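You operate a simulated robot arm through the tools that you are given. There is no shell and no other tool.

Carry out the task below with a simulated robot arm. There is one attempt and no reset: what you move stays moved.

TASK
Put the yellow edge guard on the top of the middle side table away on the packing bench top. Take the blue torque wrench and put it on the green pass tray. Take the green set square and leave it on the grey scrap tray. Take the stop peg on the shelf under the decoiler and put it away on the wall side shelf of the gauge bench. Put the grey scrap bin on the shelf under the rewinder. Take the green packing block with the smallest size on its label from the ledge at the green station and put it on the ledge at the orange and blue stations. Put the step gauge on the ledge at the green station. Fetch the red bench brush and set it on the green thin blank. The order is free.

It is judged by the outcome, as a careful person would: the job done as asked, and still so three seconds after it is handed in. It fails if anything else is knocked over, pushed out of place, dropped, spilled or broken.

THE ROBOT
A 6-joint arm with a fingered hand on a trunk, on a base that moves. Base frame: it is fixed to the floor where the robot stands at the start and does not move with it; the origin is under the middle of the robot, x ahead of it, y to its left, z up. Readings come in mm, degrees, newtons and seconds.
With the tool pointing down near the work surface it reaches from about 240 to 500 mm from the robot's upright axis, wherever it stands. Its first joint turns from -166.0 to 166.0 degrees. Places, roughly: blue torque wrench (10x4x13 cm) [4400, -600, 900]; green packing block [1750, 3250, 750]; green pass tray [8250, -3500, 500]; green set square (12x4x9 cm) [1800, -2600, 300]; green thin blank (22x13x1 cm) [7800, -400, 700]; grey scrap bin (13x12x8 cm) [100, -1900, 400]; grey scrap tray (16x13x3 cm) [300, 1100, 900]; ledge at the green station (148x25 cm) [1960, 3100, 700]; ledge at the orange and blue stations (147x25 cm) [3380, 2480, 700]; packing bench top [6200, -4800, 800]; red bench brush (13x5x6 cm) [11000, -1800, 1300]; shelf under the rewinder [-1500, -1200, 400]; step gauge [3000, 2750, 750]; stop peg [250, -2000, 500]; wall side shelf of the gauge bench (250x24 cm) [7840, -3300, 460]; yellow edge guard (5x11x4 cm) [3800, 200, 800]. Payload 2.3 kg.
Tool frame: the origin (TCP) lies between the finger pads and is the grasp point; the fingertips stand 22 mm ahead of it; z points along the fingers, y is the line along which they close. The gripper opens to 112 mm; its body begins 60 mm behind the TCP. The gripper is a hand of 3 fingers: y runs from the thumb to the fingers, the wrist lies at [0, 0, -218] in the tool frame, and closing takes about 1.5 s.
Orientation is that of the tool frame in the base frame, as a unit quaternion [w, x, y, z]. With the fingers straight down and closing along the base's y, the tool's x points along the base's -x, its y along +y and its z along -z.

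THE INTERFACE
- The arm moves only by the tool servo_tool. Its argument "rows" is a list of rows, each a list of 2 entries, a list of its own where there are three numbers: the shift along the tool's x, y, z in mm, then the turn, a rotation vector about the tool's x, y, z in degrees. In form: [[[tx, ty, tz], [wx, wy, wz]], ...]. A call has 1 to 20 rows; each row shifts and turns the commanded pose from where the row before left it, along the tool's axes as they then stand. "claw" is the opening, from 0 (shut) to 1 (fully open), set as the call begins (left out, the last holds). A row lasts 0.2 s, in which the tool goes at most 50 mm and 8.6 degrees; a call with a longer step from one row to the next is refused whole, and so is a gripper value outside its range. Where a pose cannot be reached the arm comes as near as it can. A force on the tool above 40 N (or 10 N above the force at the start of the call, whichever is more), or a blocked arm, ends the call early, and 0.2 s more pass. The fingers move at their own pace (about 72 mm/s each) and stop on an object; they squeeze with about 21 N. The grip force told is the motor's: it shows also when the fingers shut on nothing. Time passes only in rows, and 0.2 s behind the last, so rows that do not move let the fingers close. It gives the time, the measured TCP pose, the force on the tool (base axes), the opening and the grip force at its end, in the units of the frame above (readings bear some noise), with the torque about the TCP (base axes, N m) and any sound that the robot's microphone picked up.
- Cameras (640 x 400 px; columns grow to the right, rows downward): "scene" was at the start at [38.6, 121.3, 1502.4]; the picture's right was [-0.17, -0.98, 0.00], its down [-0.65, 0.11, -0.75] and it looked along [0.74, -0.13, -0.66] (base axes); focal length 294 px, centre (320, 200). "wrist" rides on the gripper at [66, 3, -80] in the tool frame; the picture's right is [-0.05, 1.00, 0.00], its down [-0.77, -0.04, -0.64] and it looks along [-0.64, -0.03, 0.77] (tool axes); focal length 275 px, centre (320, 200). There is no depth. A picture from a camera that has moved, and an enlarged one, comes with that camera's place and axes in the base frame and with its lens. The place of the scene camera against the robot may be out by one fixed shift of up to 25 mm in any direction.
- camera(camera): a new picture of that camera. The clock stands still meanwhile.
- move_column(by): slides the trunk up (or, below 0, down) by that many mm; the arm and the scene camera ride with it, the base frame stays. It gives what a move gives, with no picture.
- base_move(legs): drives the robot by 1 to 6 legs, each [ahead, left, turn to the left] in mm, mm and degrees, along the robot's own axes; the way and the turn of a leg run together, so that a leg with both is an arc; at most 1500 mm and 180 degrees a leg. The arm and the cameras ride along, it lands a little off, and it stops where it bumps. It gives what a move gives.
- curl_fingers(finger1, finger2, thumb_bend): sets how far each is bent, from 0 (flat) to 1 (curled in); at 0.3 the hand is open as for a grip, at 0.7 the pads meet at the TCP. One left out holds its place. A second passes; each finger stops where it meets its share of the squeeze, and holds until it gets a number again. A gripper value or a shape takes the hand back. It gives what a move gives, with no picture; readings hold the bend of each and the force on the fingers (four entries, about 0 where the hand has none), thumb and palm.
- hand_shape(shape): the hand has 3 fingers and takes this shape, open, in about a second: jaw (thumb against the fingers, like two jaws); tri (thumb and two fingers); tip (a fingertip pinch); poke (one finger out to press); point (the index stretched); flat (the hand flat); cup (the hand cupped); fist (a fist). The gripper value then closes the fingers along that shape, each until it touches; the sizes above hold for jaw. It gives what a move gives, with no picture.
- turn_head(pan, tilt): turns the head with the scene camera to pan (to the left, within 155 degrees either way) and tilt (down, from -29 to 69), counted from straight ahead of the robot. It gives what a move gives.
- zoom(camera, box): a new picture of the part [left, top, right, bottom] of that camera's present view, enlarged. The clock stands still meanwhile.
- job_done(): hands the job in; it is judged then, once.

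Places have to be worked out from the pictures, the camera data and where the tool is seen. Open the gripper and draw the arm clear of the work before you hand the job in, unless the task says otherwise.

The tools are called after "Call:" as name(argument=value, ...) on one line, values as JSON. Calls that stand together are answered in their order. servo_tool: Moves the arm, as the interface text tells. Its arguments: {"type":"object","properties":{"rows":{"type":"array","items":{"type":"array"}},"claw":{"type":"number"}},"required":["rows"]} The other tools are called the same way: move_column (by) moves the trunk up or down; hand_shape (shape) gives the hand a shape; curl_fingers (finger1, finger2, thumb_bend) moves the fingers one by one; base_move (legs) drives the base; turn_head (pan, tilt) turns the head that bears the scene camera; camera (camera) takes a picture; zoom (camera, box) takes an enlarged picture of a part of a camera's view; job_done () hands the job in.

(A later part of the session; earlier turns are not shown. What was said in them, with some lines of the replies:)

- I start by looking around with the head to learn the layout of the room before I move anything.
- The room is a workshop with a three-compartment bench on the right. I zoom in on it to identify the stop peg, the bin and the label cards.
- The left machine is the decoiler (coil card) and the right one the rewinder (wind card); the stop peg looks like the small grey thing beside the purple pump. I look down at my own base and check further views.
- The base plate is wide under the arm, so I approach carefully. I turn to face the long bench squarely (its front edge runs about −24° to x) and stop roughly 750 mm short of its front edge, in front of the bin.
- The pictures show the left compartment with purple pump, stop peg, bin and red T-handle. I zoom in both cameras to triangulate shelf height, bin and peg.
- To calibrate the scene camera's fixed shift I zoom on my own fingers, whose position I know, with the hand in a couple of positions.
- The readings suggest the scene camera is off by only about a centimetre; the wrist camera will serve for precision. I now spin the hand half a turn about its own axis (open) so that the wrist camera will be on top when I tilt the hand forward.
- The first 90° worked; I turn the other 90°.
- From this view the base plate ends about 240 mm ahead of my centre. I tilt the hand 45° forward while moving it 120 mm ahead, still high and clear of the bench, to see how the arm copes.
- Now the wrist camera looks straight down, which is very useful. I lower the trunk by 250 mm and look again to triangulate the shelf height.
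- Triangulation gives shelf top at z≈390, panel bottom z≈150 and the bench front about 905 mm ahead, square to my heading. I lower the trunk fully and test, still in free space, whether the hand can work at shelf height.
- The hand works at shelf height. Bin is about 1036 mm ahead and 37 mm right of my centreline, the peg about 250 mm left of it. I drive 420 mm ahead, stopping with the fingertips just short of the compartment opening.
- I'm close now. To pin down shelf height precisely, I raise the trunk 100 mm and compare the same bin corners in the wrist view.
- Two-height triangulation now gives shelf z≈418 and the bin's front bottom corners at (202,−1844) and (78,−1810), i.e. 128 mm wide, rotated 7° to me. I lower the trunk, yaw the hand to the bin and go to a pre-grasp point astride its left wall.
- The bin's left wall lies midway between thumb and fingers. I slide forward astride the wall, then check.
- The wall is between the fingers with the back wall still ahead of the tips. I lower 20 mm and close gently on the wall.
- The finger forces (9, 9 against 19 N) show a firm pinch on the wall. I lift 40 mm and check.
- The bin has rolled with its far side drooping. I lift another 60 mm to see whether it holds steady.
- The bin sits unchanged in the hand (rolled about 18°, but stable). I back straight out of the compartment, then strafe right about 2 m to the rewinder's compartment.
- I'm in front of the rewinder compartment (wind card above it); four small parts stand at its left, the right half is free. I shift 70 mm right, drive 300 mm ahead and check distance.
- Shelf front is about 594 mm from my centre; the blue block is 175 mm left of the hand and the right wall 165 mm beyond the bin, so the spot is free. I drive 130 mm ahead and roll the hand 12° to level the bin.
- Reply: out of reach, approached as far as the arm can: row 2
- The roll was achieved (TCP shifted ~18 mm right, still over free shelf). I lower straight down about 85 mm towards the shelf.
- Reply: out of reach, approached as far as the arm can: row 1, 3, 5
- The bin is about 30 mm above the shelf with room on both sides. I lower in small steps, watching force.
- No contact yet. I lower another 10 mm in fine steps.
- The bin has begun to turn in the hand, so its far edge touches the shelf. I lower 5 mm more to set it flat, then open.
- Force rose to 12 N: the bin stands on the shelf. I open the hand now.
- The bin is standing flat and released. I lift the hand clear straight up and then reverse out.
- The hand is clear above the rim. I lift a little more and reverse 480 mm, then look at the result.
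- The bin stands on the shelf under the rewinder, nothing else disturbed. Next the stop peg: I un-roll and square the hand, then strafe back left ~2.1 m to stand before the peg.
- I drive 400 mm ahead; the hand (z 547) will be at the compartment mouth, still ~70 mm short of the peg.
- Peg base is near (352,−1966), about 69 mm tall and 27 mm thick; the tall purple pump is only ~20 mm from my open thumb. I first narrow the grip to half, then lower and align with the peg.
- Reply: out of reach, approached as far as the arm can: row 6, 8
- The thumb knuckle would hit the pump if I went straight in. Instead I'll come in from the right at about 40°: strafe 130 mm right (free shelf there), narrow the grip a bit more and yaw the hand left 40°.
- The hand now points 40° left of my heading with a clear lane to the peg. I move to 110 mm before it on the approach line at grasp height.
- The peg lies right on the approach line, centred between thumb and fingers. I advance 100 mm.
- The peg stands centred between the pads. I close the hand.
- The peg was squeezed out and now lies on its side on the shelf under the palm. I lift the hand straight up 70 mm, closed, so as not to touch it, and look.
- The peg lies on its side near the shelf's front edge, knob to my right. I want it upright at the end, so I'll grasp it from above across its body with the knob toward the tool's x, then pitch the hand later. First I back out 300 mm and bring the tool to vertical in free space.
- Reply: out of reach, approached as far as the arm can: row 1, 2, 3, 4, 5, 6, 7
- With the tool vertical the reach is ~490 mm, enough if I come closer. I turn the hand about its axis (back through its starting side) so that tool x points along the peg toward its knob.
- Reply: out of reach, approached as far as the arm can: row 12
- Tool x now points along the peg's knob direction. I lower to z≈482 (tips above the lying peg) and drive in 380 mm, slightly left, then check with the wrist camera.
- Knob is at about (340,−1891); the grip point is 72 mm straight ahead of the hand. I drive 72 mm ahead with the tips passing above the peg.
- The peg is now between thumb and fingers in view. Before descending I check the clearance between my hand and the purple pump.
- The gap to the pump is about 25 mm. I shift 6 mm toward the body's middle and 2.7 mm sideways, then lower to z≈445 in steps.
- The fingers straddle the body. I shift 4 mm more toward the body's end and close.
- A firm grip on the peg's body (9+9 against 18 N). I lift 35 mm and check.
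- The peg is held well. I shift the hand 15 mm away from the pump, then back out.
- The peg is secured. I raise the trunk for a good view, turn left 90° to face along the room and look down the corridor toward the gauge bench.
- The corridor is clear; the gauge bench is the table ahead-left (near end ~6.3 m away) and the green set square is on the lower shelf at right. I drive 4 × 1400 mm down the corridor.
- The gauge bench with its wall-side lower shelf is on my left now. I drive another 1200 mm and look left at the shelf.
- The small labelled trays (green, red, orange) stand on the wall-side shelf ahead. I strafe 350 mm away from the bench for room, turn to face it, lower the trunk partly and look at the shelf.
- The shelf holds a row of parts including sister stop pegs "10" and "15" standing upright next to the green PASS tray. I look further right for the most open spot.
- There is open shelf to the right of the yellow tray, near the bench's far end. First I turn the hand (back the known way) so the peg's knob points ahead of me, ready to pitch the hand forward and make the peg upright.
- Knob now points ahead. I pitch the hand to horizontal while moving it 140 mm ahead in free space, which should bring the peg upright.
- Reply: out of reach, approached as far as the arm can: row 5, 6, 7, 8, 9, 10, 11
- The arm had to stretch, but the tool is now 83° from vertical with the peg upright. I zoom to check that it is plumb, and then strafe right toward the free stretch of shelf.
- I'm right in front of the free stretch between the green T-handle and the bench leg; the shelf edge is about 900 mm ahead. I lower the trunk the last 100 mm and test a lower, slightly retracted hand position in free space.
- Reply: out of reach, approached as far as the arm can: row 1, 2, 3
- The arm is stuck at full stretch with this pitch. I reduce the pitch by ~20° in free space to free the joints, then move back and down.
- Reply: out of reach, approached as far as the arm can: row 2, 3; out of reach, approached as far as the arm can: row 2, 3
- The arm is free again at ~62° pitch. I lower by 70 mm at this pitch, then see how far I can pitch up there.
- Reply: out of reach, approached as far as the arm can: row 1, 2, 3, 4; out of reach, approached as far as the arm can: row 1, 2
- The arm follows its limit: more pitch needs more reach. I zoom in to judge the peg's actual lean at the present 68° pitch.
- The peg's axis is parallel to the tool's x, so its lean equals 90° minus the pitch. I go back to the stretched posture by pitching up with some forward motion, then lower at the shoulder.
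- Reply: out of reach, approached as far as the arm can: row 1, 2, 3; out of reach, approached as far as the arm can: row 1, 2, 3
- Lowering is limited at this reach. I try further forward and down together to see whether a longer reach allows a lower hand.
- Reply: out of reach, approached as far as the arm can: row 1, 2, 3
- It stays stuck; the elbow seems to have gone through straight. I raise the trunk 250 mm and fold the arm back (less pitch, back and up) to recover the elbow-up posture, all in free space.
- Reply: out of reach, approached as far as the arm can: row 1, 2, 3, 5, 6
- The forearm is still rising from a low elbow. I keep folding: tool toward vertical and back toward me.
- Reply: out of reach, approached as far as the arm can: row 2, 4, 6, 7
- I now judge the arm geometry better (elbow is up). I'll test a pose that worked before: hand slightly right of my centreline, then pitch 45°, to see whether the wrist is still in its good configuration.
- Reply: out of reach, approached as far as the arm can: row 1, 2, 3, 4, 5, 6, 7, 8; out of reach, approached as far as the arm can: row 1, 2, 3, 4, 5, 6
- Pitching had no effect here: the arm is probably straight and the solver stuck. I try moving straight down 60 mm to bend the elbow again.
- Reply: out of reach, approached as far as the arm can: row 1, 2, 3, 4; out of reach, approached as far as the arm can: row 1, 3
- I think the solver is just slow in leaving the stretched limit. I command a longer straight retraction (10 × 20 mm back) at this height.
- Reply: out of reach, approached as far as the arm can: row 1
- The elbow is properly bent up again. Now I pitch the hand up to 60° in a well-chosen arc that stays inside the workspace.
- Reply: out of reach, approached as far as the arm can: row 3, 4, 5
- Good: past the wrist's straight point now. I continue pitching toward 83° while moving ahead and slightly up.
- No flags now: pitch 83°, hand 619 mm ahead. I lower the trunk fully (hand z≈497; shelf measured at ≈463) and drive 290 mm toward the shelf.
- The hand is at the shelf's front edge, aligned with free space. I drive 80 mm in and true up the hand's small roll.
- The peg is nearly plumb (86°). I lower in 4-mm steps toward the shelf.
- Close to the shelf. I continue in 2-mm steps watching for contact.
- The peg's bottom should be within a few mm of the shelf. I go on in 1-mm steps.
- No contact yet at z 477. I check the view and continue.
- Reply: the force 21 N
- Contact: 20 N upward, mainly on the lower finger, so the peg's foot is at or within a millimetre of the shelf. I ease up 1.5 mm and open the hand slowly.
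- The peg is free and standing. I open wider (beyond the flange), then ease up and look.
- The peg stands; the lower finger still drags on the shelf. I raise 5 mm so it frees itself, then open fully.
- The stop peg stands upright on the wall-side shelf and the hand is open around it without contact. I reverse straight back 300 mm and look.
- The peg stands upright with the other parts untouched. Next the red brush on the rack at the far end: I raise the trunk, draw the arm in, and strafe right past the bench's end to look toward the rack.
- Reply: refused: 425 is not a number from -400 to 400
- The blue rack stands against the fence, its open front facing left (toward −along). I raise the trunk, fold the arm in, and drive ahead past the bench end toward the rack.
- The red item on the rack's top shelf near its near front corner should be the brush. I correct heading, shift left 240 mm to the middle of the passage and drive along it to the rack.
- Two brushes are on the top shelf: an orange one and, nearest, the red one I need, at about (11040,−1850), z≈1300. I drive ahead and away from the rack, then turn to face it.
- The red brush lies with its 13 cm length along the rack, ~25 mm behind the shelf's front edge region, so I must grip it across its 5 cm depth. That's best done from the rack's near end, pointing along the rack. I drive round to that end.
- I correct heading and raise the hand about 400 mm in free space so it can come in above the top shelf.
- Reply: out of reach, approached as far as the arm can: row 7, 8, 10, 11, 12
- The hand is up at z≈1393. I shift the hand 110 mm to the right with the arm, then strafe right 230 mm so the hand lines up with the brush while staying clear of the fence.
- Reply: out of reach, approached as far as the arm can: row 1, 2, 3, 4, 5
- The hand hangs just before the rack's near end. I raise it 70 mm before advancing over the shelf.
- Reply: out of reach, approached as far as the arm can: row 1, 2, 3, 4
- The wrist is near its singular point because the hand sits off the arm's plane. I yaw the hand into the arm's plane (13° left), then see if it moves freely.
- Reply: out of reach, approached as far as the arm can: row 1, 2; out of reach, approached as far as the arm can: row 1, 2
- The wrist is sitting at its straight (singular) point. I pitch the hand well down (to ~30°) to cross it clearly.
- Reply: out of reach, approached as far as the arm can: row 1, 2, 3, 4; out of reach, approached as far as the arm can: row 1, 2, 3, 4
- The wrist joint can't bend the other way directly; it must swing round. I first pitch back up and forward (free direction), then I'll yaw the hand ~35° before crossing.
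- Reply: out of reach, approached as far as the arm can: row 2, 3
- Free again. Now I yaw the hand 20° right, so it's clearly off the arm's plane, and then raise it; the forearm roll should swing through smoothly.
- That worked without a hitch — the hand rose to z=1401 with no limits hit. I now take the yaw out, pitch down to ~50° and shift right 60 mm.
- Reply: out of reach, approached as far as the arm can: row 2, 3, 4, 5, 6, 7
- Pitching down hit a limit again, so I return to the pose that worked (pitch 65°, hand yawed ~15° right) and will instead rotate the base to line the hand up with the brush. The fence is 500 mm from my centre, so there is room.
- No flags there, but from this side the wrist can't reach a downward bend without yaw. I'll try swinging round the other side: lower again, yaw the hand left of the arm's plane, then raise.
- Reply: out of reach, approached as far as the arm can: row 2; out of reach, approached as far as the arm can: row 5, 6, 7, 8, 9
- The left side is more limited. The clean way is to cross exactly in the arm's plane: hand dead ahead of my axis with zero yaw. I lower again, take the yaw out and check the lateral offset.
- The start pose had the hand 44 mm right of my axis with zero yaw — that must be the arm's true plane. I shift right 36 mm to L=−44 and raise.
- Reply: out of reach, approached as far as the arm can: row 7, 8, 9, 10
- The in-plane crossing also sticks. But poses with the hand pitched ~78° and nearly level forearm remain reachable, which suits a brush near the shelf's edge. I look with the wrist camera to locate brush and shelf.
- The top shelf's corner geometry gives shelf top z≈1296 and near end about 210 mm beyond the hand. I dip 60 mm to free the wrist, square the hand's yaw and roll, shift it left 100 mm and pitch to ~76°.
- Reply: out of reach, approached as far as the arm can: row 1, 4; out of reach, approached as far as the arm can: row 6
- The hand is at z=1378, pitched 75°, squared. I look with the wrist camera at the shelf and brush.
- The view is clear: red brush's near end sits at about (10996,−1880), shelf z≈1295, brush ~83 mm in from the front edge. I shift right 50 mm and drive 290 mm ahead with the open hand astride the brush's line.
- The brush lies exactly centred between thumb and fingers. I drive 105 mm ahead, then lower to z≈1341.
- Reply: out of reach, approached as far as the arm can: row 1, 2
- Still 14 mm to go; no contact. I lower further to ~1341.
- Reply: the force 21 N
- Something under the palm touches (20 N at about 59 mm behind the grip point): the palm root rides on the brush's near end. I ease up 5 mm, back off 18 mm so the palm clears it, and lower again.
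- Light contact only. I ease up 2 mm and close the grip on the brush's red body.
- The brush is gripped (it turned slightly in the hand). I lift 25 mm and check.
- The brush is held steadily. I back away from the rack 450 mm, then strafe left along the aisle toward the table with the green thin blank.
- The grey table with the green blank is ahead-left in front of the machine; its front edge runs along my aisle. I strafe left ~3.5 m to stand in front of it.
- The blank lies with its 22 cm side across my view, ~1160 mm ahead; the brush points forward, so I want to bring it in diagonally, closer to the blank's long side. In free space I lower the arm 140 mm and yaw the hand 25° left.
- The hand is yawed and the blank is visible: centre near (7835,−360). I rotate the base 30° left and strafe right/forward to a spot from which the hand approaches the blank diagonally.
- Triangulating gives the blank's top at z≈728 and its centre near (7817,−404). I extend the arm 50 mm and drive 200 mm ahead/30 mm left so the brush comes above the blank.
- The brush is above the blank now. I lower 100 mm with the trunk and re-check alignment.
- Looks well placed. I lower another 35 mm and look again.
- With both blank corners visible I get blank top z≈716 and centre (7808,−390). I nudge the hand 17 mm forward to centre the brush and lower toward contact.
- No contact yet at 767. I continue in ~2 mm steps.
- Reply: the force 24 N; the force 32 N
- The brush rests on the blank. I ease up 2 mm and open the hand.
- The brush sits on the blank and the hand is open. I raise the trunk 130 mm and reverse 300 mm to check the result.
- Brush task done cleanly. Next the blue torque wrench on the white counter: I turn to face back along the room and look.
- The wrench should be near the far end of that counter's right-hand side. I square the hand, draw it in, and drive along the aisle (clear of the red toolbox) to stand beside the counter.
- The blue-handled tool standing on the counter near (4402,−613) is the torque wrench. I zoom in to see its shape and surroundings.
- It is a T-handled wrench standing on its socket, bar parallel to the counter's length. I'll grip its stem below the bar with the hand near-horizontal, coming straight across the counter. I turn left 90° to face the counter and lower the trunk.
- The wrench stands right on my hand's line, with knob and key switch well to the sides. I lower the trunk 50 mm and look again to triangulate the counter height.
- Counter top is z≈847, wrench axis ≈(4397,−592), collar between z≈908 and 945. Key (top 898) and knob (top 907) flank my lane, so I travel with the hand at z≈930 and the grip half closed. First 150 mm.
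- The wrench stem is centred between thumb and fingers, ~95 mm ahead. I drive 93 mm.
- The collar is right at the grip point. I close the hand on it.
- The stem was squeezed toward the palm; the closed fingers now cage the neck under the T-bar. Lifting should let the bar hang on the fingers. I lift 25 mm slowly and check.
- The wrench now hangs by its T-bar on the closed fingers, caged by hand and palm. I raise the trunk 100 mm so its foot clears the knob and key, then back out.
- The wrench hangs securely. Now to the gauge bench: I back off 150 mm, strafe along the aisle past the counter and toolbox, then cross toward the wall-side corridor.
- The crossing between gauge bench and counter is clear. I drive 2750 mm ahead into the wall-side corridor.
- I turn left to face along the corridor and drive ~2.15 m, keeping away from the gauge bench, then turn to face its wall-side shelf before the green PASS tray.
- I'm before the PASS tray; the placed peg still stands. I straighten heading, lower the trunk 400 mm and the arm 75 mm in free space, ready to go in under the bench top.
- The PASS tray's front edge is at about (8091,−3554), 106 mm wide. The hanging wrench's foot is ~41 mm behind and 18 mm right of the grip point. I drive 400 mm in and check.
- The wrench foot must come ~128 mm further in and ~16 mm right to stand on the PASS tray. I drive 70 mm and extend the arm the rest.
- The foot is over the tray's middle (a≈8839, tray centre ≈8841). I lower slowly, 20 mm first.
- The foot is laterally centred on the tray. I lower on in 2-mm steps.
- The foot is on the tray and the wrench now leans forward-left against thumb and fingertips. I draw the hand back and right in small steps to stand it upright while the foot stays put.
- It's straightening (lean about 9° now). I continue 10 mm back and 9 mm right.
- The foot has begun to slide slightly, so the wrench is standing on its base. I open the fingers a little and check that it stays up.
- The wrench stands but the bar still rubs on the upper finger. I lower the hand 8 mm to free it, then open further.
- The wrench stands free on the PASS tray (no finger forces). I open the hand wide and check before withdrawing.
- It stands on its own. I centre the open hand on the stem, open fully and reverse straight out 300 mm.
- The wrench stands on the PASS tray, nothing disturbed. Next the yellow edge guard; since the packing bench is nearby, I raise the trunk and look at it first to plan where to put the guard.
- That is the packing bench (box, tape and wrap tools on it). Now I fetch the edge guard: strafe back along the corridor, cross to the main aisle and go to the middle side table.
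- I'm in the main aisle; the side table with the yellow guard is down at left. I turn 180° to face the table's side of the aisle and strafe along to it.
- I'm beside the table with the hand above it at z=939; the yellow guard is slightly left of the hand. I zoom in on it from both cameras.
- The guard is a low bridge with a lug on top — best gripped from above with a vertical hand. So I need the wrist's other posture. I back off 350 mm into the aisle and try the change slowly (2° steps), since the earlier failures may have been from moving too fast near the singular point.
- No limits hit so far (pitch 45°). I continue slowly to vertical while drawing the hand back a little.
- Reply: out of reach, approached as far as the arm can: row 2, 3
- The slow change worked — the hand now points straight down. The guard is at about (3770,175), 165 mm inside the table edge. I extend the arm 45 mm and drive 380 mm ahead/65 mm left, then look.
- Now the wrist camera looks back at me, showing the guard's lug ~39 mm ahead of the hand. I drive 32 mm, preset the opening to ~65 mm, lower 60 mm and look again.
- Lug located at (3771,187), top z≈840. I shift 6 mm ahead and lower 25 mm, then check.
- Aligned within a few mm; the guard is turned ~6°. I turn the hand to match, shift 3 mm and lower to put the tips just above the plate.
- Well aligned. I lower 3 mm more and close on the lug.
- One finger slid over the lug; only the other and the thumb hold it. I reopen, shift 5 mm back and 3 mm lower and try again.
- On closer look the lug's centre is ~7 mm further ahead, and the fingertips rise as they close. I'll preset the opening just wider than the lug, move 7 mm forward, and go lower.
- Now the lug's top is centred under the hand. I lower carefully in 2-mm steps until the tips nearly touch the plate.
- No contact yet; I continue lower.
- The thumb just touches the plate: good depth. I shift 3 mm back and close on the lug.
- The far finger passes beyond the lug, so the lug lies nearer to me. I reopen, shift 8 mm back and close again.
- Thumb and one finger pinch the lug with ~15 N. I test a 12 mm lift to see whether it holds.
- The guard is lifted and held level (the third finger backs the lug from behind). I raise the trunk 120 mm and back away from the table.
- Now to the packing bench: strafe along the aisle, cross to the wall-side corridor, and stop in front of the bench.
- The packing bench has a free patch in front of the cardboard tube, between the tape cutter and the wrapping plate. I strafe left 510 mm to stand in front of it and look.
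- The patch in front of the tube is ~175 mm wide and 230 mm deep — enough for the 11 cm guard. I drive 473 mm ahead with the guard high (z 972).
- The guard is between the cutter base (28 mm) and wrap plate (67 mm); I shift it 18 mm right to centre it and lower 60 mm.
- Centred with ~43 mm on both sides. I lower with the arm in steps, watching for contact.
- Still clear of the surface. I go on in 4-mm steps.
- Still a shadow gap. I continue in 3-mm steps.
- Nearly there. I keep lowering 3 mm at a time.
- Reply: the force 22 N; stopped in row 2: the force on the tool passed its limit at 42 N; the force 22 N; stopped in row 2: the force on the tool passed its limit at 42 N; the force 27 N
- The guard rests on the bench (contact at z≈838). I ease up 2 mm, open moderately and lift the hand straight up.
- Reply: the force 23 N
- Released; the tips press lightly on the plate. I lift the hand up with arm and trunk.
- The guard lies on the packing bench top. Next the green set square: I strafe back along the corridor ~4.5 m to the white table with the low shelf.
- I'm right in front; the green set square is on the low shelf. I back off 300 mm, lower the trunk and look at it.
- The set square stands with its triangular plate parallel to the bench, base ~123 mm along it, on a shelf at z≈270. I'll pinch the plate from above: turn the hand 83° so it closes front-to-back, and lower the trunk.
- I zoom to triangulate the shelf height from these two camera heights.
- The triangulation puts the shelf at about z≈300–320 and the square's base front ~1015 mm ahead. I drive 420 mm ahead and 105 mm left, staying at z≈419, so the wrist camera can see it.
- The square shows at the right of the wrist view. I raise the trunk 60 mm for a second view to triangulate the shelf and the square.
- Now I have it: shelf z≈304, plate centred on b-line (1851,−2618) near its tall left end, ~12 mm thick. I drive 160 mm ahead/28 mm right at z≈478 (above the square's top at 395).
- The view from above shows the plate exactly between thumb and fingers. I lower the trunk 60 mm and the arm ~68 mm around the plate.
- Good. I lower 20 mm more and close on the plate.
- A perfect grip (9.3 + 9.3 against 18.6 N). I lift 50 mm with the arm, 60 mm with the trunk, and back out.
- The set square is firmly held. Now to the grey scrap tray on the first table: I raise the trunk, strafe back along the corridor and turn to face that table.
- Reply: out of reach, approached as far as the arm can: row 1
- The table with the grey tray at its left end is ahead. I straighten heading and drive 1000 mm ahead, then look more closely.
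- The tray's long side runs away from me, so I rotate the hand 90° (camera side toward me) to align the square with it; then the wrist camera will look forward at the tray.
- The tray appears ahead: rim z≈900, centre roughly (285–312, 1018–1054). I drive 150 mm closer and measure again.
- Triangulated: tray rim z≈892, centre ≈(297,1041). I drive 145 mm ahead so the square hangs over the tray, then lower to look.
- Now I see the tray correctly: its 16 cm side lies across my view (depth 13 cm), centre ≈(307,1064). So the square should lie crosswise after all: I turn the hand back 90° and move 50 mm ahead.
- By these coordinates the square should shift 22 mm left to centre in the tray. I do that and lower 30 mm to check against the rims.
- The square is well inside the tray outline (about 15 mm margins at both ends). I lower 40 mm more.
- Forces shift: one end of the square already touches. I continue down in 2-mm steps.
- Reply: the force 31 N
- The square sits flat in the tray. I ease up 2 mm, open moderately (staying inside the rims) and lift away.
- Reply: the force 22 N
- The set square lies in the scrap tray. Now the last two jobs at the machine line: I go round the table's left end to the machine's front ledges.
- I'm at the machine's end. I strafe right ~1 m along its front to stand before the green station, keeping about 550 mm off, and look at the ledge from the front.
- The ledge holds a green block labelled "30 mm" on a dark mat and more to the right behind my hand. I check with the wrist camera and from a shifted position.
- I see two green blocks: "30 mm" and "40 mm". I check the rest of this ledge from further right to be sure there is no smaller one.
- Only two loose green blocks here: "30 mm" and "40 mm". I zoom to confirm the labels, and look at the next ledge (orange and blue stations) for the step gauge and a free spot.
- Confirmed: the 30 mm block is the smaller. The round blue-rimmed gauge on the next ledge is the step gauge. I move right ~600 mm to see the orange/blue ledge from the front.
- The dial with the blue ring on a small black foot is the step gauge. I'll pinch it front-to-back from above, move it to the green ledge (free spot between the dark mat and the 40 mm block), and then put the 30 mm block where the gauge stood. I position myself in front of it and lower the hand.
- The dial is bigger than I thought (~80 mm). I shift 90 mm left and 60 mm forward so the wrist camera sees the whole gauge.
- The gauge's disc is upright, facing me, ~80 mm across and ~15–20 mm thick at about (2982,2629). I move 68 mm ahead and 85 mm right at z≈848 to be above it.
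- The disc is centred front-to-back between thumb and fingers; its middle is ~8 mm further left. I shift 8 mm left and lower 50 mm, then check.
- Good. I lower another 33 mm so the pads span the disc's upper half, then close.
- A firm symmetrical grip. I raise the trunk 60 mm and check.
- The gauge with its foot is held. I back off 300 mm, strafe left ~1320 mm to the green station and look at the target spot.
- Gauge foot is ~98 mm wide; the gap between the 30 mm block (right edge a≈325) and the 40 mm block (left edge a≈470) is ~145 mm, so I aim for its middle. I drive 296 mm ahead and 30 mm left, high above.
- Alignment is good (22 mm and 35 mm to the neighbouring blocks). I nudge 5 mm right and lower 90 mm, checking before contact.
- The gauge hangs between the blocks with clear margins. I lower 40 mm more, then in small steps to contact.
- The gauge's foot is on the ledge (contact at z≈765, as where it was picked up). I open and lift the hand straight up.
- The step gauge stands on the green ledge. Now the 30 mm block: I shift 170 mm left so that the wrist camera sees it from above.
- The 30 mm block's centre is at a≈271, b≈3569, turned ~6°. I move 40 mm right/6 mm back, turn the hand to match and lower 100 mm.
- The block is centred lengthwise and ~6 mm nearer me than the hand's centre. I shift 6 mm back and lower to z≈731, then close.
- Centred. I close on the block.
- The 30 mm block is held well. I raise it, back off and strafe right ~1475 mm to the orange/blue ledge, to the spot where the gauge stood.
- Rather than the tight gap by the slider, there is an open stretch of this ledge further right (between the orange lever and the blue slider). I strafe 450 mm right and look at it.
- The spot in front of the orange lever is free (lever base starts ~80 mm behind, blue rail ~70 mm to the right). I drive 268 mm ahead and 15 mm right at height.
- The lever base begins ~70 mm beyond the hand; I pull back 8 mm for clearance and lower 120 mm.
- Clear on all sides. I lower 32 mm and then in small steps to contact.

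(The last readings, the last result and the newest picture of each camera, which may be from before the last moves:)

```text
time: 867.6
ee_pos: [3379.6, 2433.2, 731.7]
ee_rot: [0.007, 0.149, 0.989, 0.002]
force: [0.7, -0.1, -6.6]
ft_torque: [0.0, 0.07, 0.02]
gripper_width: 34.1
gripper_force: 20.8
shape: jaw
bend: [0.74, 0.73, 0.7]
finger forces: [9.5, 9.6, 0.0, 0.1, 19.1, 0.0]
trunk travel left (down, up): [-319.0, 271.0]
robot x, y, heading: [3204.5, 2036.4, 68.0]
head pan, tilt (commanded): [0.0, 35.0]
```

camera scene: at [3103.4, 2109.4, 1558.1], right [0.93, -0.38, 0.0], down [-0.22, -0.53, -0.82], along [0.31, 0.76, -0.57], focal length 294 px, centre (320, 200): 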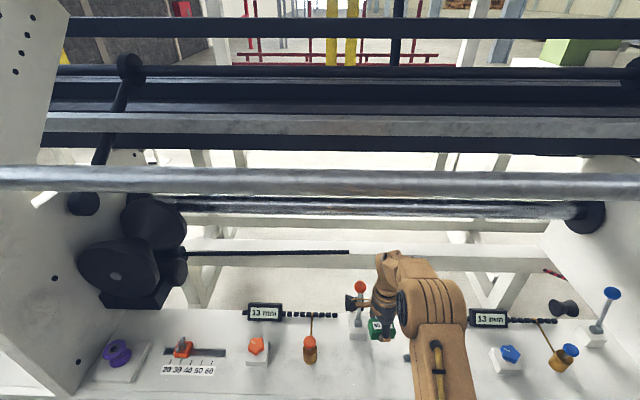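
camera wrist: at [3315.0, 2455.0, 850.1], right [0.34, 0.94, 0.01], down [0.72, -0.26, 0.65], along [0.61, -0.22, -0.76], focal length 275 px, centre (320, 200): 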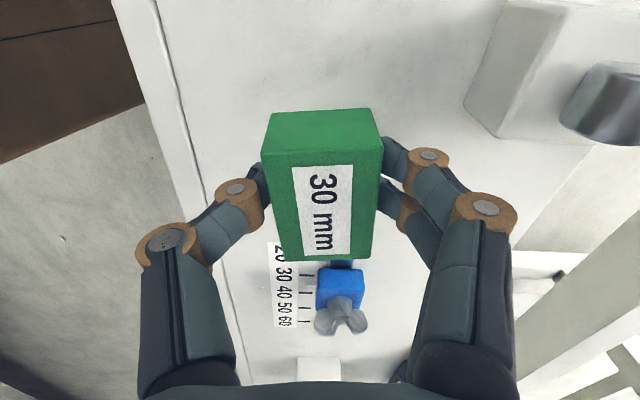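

Not touching yet; I continue in 1.5-mm steps.

Call:
servo_tool(rows=[[[0, 0, 1.5], [0, 0, 0]], [[0, 0, 0], [0, 0, 0]]])

Call:
servo_tool(rows=[[[0, 0, 1.5], [0, 0, 0]], [[0, 0, 0], [0, 0, 0]]])

Call:
servo_tool(rows=[[[0, 0, 1.5], [0, 0, 0]], [[0, 0, 0], [0, 0, 0]]])

```text
time: 868.2
ee_pos: [3379.8, 2433.0, 729.9]
ee_rot: [0.007, 0.15, 0.989, 0.001]
force: [0.4, -0.6, -4.6]
ft_torque: [0.01, 0.02, -0.02]
gripper_width: 34.3
gripper_force: 21.0
shape: jaw
bend: [0.74, 0.73, 0.7]
finger forces: [9.5, 9.5, 0.1, 0.0, 19.1, 0.0]
trunk travel left (down, up): [-319.0, 271.0]
robot x, y, heading: [3203.2, 2034.2, 68.0]
head pan, tilt (commanded): [0.0, 35.0]
```

```text
time: 868.8
ee_pos: [3380.5, 2432.9, 728.5]
ee_rot: [0.007, 0.149, 0.989, 0.002]
force: [0.9, -0.1, -6.1]
ft_torque: [0.0, 0.03, 0.02]
gripper_width: 34.1
gripper_force: 20.9
shape: jaw
bend: [0.74, 0.73, 0.7]
finger forces: [9.6, 9.7, 0.0, 0.1, 19.2, 0.0]
trunk travel left (down, up): [-319.0, 271.0]
robot x, y, heading: [3207.2, 2034.1, 67.9]
head pan, tilt (commanded): [0.0, 35.0]
```

```text
time: 869.4
ee_pos: [3380.6, 2433.6, 726.9]
ee_rot: [0.008, 0.15, 0.989, 0.003]
force: [-0.2, -0.9, -2.4]
ft_torque: [0.02, -0.01, 0.01]
gripper_width: 34.5
gripper_force: 21.0
shape: jaw
bend: [0.74, 0.73, 0.7]
finger forces: [9.6, 9.6, 0.0, 0.0, 19.5, 0.0]
trunk travel left (down, up): [-319.0, 271.0]
robot x, y, heading: [3206.2, 2036.0, 68.0]
head pan, tilt (commanded): [0.0, 35.0]
```

Contact begins (weight coming off). One more millimetre, then I open moderately and lift away.

Call:
servo_tool(rows=[[[0, 0, 1], [0, 0, 0]], [[0, 0, 0], [0, 0, 0]]])

Call:
servo_tool(rows=[[[0, 0, 0], [0, 0, 0]], [[0, 0, 0], [0, 0, 0]], [[0, 0, 0], [0, 0, 0]], [[0, 0, 0], [0, 0, 0]]], claw=0.55)

Call:
camera(camera="wrist")

Call:
move_column(by=150)

Call:
base_move(legs=[[-400, 0, 0]])

Call:
camera(camera="scene")

Call:
zoom(camera="scene", box=[240, 200, 480, 350])

```text
time: 870.0
ee_pos: [3378.9, 2433.2, 726.4]
ee_rot: [0.007, 0.15, 0.989, 0.002]
force: [0.4, 2.1, 4.5]
ft_torque: [0.04, -0.03, 0.02]
gripper_width: 34.1
gripper_force: 21.2
shape: jaw
bend: [0.74, 0.73, 0.7]
finger forces: [11.1, 11.1, 0.0, 0.0, 19.4, 0.0]
trunk travel left (down, up): [-319.0, 271.0]
robot x, y, heading: [3205.0, 2031.8, 67.7]
head pan, tilt (commanded): [0.0, 35.0]
```

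```text
time: 871.0
ee_pos: [3379.7, 2432.1, 726.0]
ee_rot: [0.008, 0.149, 0.989, 0.003]
force: [0.2, 0.5, 0.3]
ft_torque: [0.01, 0.02, 0.05]
gripper_width: 61.1
gripper_force: 0.1
shape: jaw
bend: [0.72, 0.72, 0.7]
finger forces: [0.0, 0.0, 0.0, 0.0, 0.0, 0.0]
trunk travel left (down, up): [-319.0, 271.0]
robot x, y, heading: [3206.0, 2033.0, 67.7]
head pan, tilt (commanded): [0.0, 35.0]
```

```text
taken
camera wrist: at [3315.1, 2454.4, 805.2], right [0.34, 0.94, 0.01], down [0.72, -0.26, 0.65], along [0.61, -0.21, -0.76], focal length 275 px, centre (320, 200)
```

wrist: 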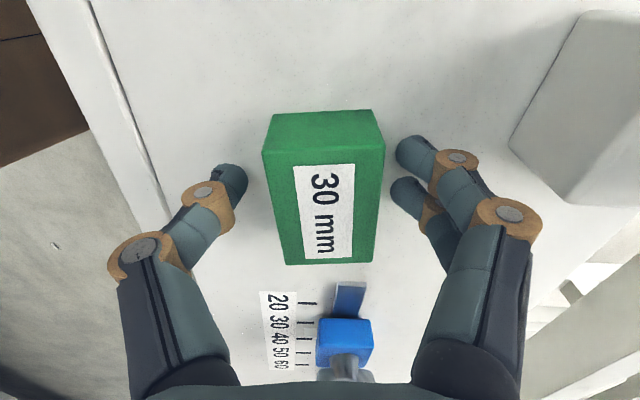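

```text
time: 872.7
ee_pos: [3378.2, 2433.0, 875.9]
ee_rot: [0.008, 0.151, 0.989, 0.003]
force: [0.6, 0.5, 0.3]
ft_torque: [0.0, 0.01, -0.01]
gripper_width: 60.7
gripper_force: 0.2
shape: jaw
bend: [0.72, 0.72, 0.7]
finger forces: [0.0, 0.0, 0.0, 0.1, 0.1, 0.0]
trunk travel left (down, up): [-469.0, 121.0]
robot x, y, heading: [3206.3, 2034.4, 67.8]
head pan, tilt (commanded): [0.0, 35.0]
```

```text
time: 875.2
ee_pos: [3227.0, 2062.8, 876.1]
ee_rot: [0.007, 0.148, 0.989, 0.002]
force: [-0.8, 0.1, 0.5]
ft_torque: [0.02, 0.0, 0.01]
gripper_width: 61.1
gripper_force: 0.0
shape: jaw
bend: [0.72, 0.72, 0.7]
finger forces: [0.1, 0.0, 0.0, 0.0, 0.1, 0.0]
trunk travel left (down, up): [-469.0, 121.0]
robot x, y, heading: [3058.1, 1664.9, 67.7]
head pan, tilt (commanded): [0.0, 35.0]
```

```text
taken
camera scene: at [2952.1, 1737.7, 1556.2], right [0.93, -0.37, 0.0], down [-0.21, -0.53, -0.82], along [0.31, 0.76, -0.57], focal length 294 px, centre (320, 200)
```

scene: 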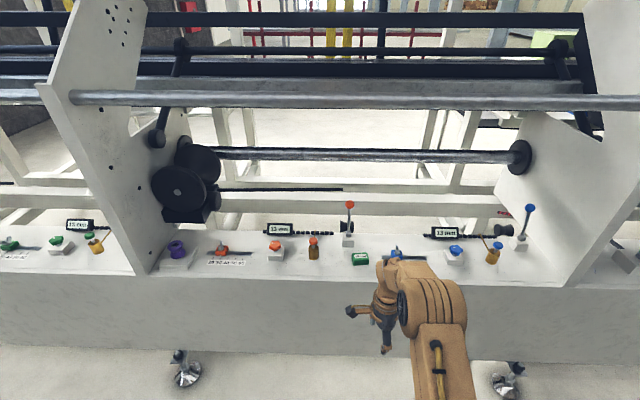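

```text
2.67 times, centred on (360, 275) of scene
camera zoom: at [2952.1, 1737.7, 1556.2], right [0.93, -0.37, 0.0], down [-0.21, -0.53, -0.82], along [0.31, 0.76, -0.57], focal length 783 px, centre (213, 0)
```

zoom: 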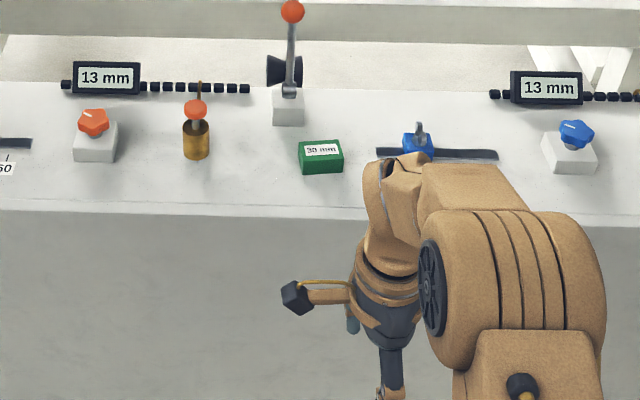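

The 30 mm block stands on the orange/blue ledge. I open the hand fully and take a last look at the green ledge before handing in.

Call:
servo_tool(rows=[[[0, 0, 0], [0, 0, 0]], [[0, 0, 0], [0, 0, 0]], [[0, 0, 0], [0, 0, 0]]], claw=1)

Call:
turn_head(pan=45, tilt=25)

Call:
camera(camera="scene")

Call:
zoom(camera="scene", box=[160, 150, 400, 300])

```text
time: 876.0
ee_pos: [3227.3, 2064.8, 876.6]
ee_rot: [0.008, 0.148, 0.989, 0.003]
force: [0.5, 0.9, 0.0]
ft_torque: [0.0, 0.03, 0.0]
gripper_width: 111.8
gripper_force: 0.0
shape: jaw
bend: [0.3, 0.3, 0.3]
finger forces: [0.0, 0.0, 0.1, 0.0, 0.0, 0.1]
trunk travel left (down, up): [-469.0, 121.0]
robot x, y, heading: [3055.6, 1667.5, 68.2]
head pan, tilt (commanded): [0.0, 35.0]
```

```text
time: 877.1
ee_pos: [3226.9, 2064.7, 876.1]
ee_rot: [0.008, 0.149, 0.989, 0.001]
force: [0.3, 0.0, 0.2]
ft_torque: [-0.02, -0.01, -0.03]
gripper_width: 112.0
gripper_force: 0.0
shape: jaw
bend: [0.3, 0.3, 0.3]
finger forces: [0.1, 0.0, 0.0, 0.1, 0.1, 0.1]
trunk travel left (down, up): [-469.0, 121.0]
robot x, y, heading: [3055.3, 1665.6, 68.0]
head pan, tilt (commanded): [45.0, 25.0]
```

```text
taken
camera scene: at [2883.5, 1741.5, 1571.9], right [0.92, 0.39, 0.0], down [0.16, -0.39, -0.91], along [-0.35, 0.83, -0.42], focal length 294 px, centre (320, 200)
```

scene: 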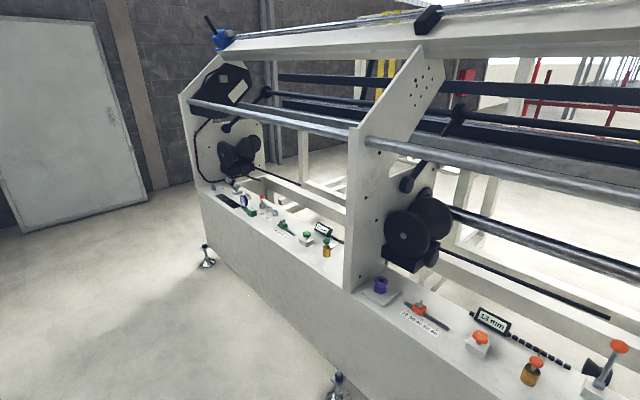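

```text
2.67 times, centred on (280, 225) of scene
camera zoom: at [2883.5, 1741.5, 1571.9], right [0.92, 0.39, 0.0], down [0.16, -0.39, -0.91], along [-0.35, 0.83, -0.42], focal length 783 px, centre (427, 133)
```

zoom: 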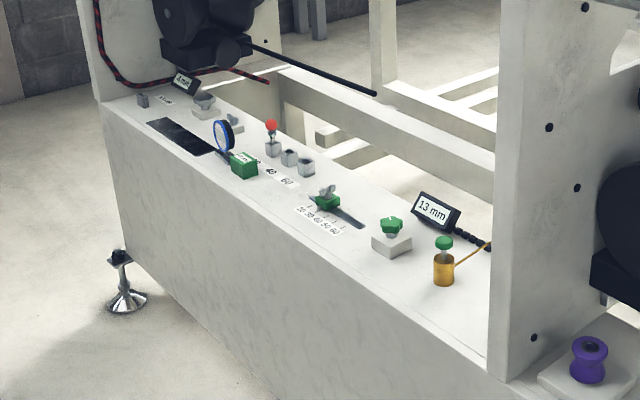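

All eight items are where the task asked, the step gauge stands on the green ledge with its neighbours undisturbed, the hand is open and clear. I hand the job in.

Call:
job_done()

```text
The job is handed in.
```

All eight items are in the places you asked for, and I handed the job in with the hand open and clear. I checked each item with a picture after placing it. I don't have the judging result.

| Item | Where it is now |
|---|---|
| Grey scrap bin | On the shelf under the rewinder |
| Stop peg (label 20) | Standing upright on the wall side shelf of the gauge bench, near the far end |
| Red bench brush | On the green thin blank |
| Blue torque wrench | Standing on the green PASS tray |
| Yellow edge guard | On the packing bench top, in front of the cardboard tube |
| Green set square | In the grey scrap tray |
| Step gauge | On the ledge at the green station, between the dark mat and the 40 mm block |
| Green 30 mm packing block | On the ledge at the orange and blue stations, in front of the orange lever |

- **Stop peg:** On my first grip the stop peg slipped and fell on its side on its original shelf. I picked it up again and set it upright at the destination.
- **Packing block choice:** Two green blocks were on the ledge at the green station, 30 mm and 40 mm, so I took the 30 mm one.
- **Other objects:** I saw nothing else knocked over or moved in any of the pictures.
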